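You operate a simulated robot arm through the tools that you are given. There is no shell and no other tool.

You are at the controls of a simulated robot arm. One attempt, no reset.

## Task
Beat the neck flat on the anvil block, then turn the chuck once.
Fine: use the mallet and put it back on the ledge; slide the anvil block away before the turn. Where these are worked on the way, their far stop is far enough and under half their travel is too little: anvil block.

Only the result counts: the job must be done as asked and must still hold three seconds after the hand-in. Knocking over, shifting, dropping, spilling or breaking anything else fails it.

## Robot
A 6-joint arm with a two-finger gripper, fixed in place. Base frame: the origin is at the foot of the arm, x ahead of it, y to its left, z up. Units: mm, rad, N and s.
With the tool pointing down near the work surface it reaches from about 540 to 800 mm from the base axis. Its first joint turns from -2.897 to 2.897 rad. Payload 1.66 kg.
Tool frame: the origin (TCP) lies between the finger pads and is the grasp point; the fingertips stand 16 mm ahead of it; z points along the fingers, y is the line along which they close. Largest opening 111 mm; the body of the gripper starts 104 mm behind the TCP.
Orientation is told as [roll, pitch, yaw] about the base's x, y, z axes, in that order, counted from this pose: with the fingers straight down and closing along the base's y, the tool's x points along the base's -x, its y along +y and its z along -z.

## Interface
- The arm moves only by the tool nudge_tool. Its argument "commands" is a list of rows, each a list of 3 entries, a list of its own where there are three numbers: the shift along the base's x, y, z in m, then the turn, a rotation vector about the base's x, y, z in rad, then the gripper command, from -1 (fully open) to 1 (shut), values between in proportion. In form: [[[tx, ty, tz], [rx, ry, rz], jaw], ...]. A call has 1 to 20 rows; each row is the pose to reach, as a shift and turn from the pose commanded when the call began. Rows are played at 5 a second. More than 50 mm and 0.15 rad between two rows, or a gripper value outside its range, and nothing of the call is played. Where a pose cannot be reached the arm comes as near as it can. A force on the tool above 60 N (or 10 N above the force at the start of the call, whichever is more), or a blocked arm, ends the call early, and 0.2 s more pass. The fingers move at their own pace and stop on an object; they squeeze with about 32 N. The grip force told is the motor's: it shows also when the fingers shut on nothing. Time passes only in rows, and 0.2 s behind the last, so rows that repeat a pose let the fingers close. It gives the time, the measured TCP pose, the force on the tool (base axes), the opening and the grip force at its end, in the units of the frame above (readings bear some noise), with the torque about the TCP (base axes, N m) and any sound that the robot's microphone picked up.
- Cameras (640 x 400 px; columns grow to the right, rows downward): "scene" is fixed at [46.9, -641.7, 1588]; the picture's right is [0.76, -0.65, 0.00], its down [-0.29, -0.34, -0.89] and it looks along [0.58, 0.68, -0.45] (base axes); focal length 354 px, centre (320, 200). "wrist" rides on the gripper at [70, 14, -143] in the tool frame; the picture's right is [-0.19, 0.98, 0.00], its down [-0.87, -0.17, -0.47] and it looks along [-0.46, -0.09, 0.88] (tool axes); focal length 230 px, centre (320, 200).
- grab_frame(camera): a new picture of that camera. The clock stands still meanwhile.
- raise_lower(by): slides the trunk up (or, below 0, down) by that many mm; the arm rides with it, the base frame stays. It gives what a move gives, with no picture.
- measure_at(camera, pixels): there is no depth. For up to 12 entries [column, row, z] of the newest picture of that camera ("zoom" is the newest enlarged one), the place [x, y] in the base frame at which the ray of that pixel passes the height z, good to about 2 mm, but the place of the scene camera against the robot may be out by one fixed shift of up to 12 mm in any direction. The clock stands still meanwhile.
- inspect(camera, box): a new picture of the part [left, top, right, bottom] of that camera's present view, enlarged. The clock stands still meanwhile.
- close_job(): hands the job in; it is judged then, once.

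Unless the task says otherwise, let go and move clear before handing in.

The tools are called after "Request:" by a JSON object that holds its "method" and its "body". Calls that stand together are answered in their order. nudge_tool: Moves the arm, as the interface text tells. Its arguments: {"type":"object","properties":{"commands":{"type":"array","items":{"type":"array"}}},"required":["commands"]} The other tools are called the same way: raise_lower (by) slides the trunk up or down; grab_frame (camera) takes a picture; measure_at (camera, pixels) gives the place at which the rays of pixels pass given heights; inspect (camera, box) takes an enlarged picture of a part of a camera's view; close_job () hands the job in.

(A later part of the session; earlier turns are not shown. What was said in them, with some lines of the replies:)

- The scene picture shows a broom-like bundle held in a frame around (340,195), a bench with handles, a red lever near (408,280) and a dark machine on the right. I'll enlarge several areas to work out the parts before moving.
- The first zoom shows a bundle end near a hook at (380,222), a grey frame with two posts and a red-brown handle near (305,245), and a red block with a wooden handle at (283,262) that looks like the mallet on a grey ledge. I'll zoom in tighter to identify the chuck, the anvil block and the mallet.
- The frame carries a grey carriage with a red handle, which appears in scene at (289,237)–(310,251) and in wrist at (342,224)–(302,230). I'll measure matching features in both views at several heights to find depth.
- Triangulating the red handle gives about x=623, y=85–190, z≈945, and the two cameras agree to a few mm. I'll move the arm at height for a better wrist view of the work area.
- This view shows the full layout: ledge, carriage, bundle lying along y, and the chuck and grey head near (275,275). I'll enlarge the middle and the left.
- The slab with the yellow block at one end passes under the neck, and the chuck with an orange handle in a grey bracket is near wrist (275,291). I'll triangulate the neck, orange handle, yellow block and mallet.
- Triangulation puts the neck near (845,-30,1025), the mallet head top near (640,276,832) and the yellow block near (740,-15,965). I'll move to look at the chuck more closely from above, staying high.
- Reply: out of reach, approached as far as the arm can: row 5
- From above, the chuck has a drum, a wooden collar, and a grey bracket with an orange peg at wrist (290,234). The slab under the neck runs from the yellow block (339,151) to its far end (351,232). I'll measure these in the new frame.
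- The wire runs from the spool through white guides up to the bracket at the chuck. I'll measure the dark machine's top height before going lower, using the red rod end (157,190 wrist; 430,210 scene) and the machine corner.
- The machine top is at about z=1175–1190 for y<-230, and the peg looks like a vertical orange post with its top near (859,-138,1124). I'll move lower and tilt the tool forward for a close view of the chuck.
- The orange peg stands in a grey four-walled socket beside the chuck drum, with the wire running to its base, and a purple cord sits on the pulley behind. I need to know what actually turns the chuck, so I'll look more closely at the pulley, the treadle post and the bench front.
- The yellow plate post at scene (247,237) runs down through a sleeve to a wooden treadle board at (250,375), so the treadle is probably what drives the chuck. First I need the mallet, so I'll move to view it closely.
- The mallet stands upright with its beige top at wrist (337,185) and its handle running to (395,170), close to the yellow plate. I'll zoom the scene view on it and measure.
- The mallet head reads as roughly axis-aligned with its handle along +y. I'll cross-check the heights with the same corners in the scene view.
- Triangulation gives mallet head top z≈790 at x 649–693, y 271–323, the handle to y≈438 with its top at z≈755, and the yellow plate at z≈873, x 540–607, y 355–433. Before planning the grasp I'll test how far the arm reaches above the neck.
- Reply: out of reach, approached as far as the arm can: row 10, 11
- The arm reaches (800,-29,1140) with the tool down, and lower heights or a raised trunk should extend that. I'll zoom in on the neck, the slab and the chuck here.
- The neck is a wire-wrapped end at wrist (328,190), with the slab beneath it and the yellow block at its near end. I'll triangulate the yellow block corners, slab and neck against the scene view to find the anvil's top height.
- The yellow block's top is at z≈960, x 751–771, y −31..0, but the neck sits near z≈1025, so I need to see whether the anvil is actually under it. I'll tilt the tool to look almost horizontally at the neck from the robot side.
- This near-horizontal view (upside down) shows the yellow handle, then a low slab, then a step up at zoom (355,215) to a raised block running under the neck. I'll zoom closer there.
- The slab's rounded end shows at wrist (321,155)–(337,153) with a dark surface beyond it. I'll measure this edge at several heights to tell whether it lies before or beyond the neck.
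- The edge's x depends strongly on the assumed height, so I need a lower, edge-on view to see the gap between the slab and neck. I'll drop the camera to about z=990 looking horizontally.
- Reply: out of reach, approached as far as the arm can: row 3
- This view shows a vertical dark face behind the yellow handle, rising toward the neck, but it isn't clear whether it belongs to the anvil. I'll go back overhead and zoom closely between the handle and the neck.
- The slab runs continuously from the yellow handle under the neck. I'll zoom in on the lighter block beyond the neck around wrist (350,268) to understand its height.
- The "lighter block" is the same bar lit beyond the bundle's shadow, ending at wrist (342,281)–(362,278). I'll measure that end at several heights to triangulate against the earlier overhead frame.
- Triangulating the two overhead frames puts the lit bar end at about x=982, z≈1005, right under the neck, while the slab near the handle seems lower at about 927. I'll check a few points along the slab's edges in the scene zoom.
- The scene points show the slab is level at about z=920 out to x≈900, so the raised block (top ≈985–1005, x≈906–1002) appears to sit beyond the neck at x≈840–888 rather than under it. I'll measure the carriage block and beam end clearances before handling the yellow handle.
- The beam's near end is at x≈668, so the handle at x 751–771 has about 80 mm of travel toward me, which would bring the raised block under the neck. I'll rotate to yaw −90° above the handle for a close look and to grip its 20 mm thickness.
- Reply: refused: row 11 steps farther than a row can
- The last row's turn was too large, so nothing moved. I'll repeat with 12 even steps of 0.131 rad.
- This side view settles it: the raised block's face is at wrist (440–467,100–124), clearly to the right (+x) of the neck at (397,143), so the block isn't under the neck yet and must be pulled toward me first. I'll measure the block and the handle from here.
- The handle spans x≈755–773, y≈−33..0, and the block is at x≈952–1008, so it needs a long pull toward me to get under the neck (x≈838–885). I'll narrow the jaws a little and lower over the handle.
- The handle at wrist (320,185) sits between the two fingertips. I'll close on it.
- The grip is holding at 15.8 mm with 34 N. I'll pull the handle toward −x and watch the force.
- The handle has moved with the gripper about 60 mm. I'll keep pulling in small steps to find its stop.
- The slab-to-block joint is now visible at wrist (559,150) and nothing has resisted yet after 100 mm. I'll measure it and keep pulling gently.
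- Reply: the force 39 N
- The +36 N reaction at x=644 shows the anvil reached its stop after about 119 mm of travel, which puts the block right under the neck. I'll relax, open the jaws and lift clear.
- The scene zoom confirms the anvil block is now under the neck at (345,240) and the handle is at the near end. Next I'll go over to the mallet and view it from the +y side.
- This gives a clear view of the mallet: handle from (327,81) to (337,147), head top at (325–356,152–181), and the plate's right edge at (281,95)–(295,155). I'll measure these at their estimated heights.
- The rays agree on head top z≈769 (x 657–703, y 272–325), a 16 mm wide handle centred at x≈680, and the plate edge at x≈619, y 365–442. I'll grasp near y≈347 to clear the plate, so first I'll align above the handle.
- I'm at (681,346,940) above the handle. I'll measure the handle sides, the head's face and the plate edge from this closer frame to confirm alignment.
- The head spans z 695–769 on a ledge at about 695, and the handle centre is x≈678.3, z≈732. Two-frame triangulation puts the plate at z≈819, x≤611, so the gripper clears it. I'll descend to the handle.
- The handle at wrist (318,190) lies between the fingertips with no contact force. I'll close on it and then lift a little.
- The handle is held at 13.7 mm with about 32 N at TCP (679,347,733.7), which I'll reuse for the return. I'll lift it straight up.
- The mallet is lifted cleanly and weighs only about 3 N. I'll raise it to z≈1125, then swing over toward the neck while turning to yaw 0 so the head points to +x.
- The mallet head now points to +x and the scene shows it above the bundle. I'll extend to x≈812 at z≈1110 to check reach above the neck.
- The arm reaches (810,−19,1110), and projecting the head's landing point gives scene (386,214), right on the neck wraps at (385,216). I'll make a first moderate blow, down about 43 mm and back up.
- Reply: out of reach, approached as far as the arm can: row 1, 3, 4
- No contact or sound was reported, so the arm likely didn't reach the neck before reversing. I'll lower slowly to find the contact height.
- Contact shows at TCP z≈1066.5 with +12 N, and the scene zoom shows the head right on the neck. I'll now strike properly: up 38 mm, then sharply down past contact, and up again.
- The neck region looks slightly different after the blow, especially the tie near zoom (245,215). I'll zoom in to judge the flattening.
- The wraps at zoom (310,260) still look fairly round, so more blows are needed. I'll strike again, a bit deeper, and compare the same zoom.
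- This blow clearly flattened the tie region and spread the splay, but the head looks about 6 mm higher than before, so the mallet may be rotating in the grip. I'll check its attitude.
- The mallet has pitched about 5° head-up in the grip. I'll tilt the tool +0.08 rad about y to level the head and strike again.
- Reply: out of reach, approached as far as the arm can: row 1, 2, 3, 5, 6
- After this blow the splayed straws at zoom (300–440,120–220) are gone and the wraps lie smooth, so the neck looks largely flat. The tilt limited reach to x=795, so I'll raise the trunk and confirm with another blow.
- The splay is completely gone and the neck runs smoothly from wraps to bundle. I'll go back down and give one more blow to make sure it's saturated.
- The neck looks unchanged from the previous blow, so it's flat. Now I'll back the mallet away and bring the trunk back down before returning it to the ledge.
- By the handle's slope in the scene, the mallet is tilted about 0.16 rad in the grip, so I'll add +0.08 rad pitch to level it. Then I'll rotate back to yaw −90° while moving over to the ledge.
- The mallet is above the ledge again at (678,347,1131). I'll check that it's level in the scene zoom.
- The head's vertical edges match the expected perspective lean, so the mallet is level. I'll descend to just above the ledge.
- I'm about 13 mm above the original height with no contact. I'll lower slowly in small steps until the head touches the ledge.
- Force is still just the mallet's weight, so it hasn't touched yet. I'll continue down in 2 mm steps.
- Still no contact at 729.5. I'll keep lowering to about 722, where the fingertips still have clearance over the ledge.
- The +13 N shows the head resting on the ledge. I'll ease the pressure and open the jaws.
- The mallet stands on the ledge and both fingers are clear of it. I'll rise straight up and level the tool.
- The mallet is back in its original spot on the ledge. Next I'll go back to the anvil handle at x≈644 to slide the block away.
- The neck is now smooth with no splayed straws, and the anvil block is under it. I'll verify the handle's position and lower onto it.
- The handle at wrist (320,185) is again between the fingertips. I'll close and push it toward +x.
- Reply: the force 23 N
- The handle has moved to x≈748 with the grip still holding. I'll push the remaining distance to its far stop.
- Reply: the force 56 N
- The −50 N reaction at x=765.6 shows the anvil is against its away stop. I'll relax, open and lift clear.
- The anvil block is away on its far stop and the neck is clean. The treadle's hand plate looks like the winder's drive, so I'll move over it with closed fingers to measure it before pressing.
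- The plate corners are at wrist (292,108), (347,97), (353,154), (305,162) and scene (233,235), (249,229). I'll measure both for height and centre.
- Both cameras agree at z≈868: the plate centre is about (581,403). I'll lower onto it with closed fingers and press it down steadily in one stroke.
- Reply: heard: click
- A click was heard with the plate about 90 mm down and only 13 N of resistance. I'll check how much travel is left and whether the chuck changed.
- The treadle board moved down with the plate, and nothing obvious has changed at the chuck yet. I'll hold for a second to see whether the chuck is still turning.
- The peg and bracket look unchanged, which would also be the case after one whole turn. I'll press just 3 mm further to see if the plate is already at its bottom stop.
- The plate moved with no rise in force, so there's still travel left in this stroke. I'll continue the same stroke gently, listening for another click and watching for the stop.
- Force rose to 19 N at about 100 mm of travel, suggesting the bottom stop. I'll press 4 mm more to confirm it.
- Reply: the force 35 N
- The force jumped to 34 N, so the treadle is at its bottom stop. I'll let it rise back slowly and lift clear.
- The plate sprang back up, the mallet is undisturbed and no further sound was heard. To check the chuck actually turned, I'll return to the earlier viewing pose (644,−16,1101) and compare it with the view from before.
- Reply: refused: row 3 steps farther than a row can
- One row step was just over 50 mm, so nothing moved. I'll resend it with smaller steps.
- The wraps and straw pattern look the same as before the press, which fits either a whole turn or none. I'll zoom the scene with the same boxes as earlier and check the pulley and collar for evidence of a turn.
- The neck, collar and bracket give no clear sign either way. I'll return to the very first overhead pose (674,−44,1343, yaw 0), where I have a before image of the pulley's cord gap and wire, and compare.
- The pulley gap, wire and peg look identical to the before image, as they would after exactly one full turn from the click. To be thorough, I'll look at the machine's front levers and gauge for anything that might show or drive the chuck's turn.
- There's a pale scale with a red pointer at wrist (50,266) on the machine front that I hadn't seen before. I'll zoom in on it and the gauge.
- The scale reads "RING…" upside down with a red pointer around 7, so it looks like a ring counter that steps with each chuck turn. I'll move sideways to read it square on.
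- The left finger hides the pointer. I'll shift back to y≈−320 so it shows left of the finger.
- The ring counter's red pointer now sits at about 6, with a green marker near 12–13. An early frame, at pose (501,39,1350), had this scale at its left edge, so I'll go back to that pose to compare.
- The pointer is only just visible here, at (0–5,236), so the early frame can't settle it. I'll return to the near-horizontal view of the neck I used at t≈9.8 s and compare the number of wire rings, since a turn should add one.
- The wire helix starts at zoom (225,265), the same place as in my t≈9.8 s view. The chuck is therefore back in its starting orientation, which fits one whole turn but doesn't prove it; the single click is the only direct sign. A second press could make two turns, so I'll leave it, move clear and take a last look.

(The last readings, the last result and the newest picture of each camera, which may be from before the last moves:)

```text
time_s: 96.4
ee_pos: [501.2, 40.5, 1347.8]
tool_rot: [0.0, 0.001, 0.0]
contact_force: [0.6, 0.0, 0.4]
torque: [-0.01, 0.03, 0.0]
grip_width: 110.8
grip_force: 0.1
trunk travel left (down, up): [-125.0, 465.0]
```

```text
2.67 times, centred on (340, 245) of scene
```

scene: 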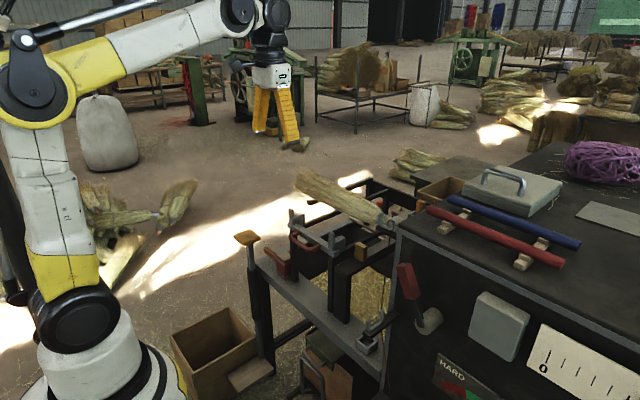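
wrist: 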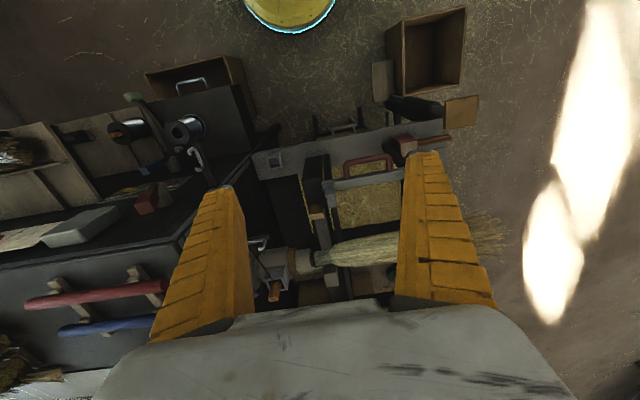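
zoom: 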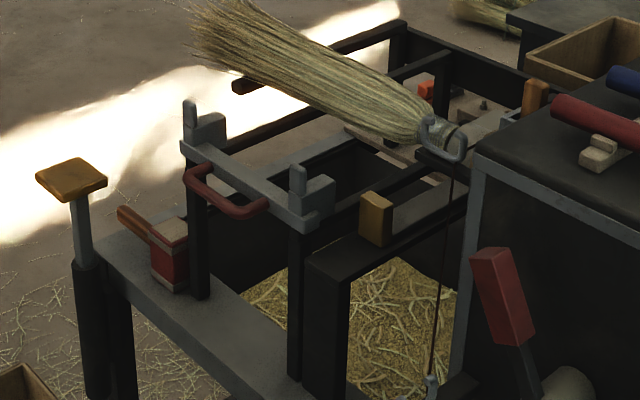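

The last picture shows the mallet on the ledge at (283,262), the anvil handle back at its away stop at (361,252), the neck smooth, the treadle plate up and the arm clear. I'm handing in now. The chuck's turn rests on the single click at the one full treadle stroke, since I never saw it move.

Request:
{"method": "close_job", "body": {}}

```text
The job is handed in.
```

I've handed the job in. The neck is beaten flat, but I can't confirm from the pictures that the chuck turned.

- **Neck:** The anvil block started beyond the neck, so I first pulled it about 119 mm to its near stop, under the neck. Four mallet blows removed all the splayed straw. The last blow changed nothing more.
- **Mallet:** It is back on the ledge in its original spot, standing upright. It had tilted about 10° in the grip during the blows, so I levelled it before setting it down.
- **Anvil block:** I slid it back to its away stop before the turn; the push ended with a 50 N reaction at the stop.
- **Chuck turn:** I took the hand plate on the treadle as the chuck's drive and pressed it once, through its full stroke. I heard one click on the way down, and the plate sprang back up.
    - **What I saw:** The wire, peg, pulley and collar look exactly as they did before the press. That fits one whole turn, but it would also fit no turn.
    - **Ring counter:** It reads about 6, but I had no reading from before to compare it with.
    - **Why I stopped:** I didn't press again, because a second stroke could have made two turns.

In the last picture nothing else looked disturbed, and the arm was clear of the work.
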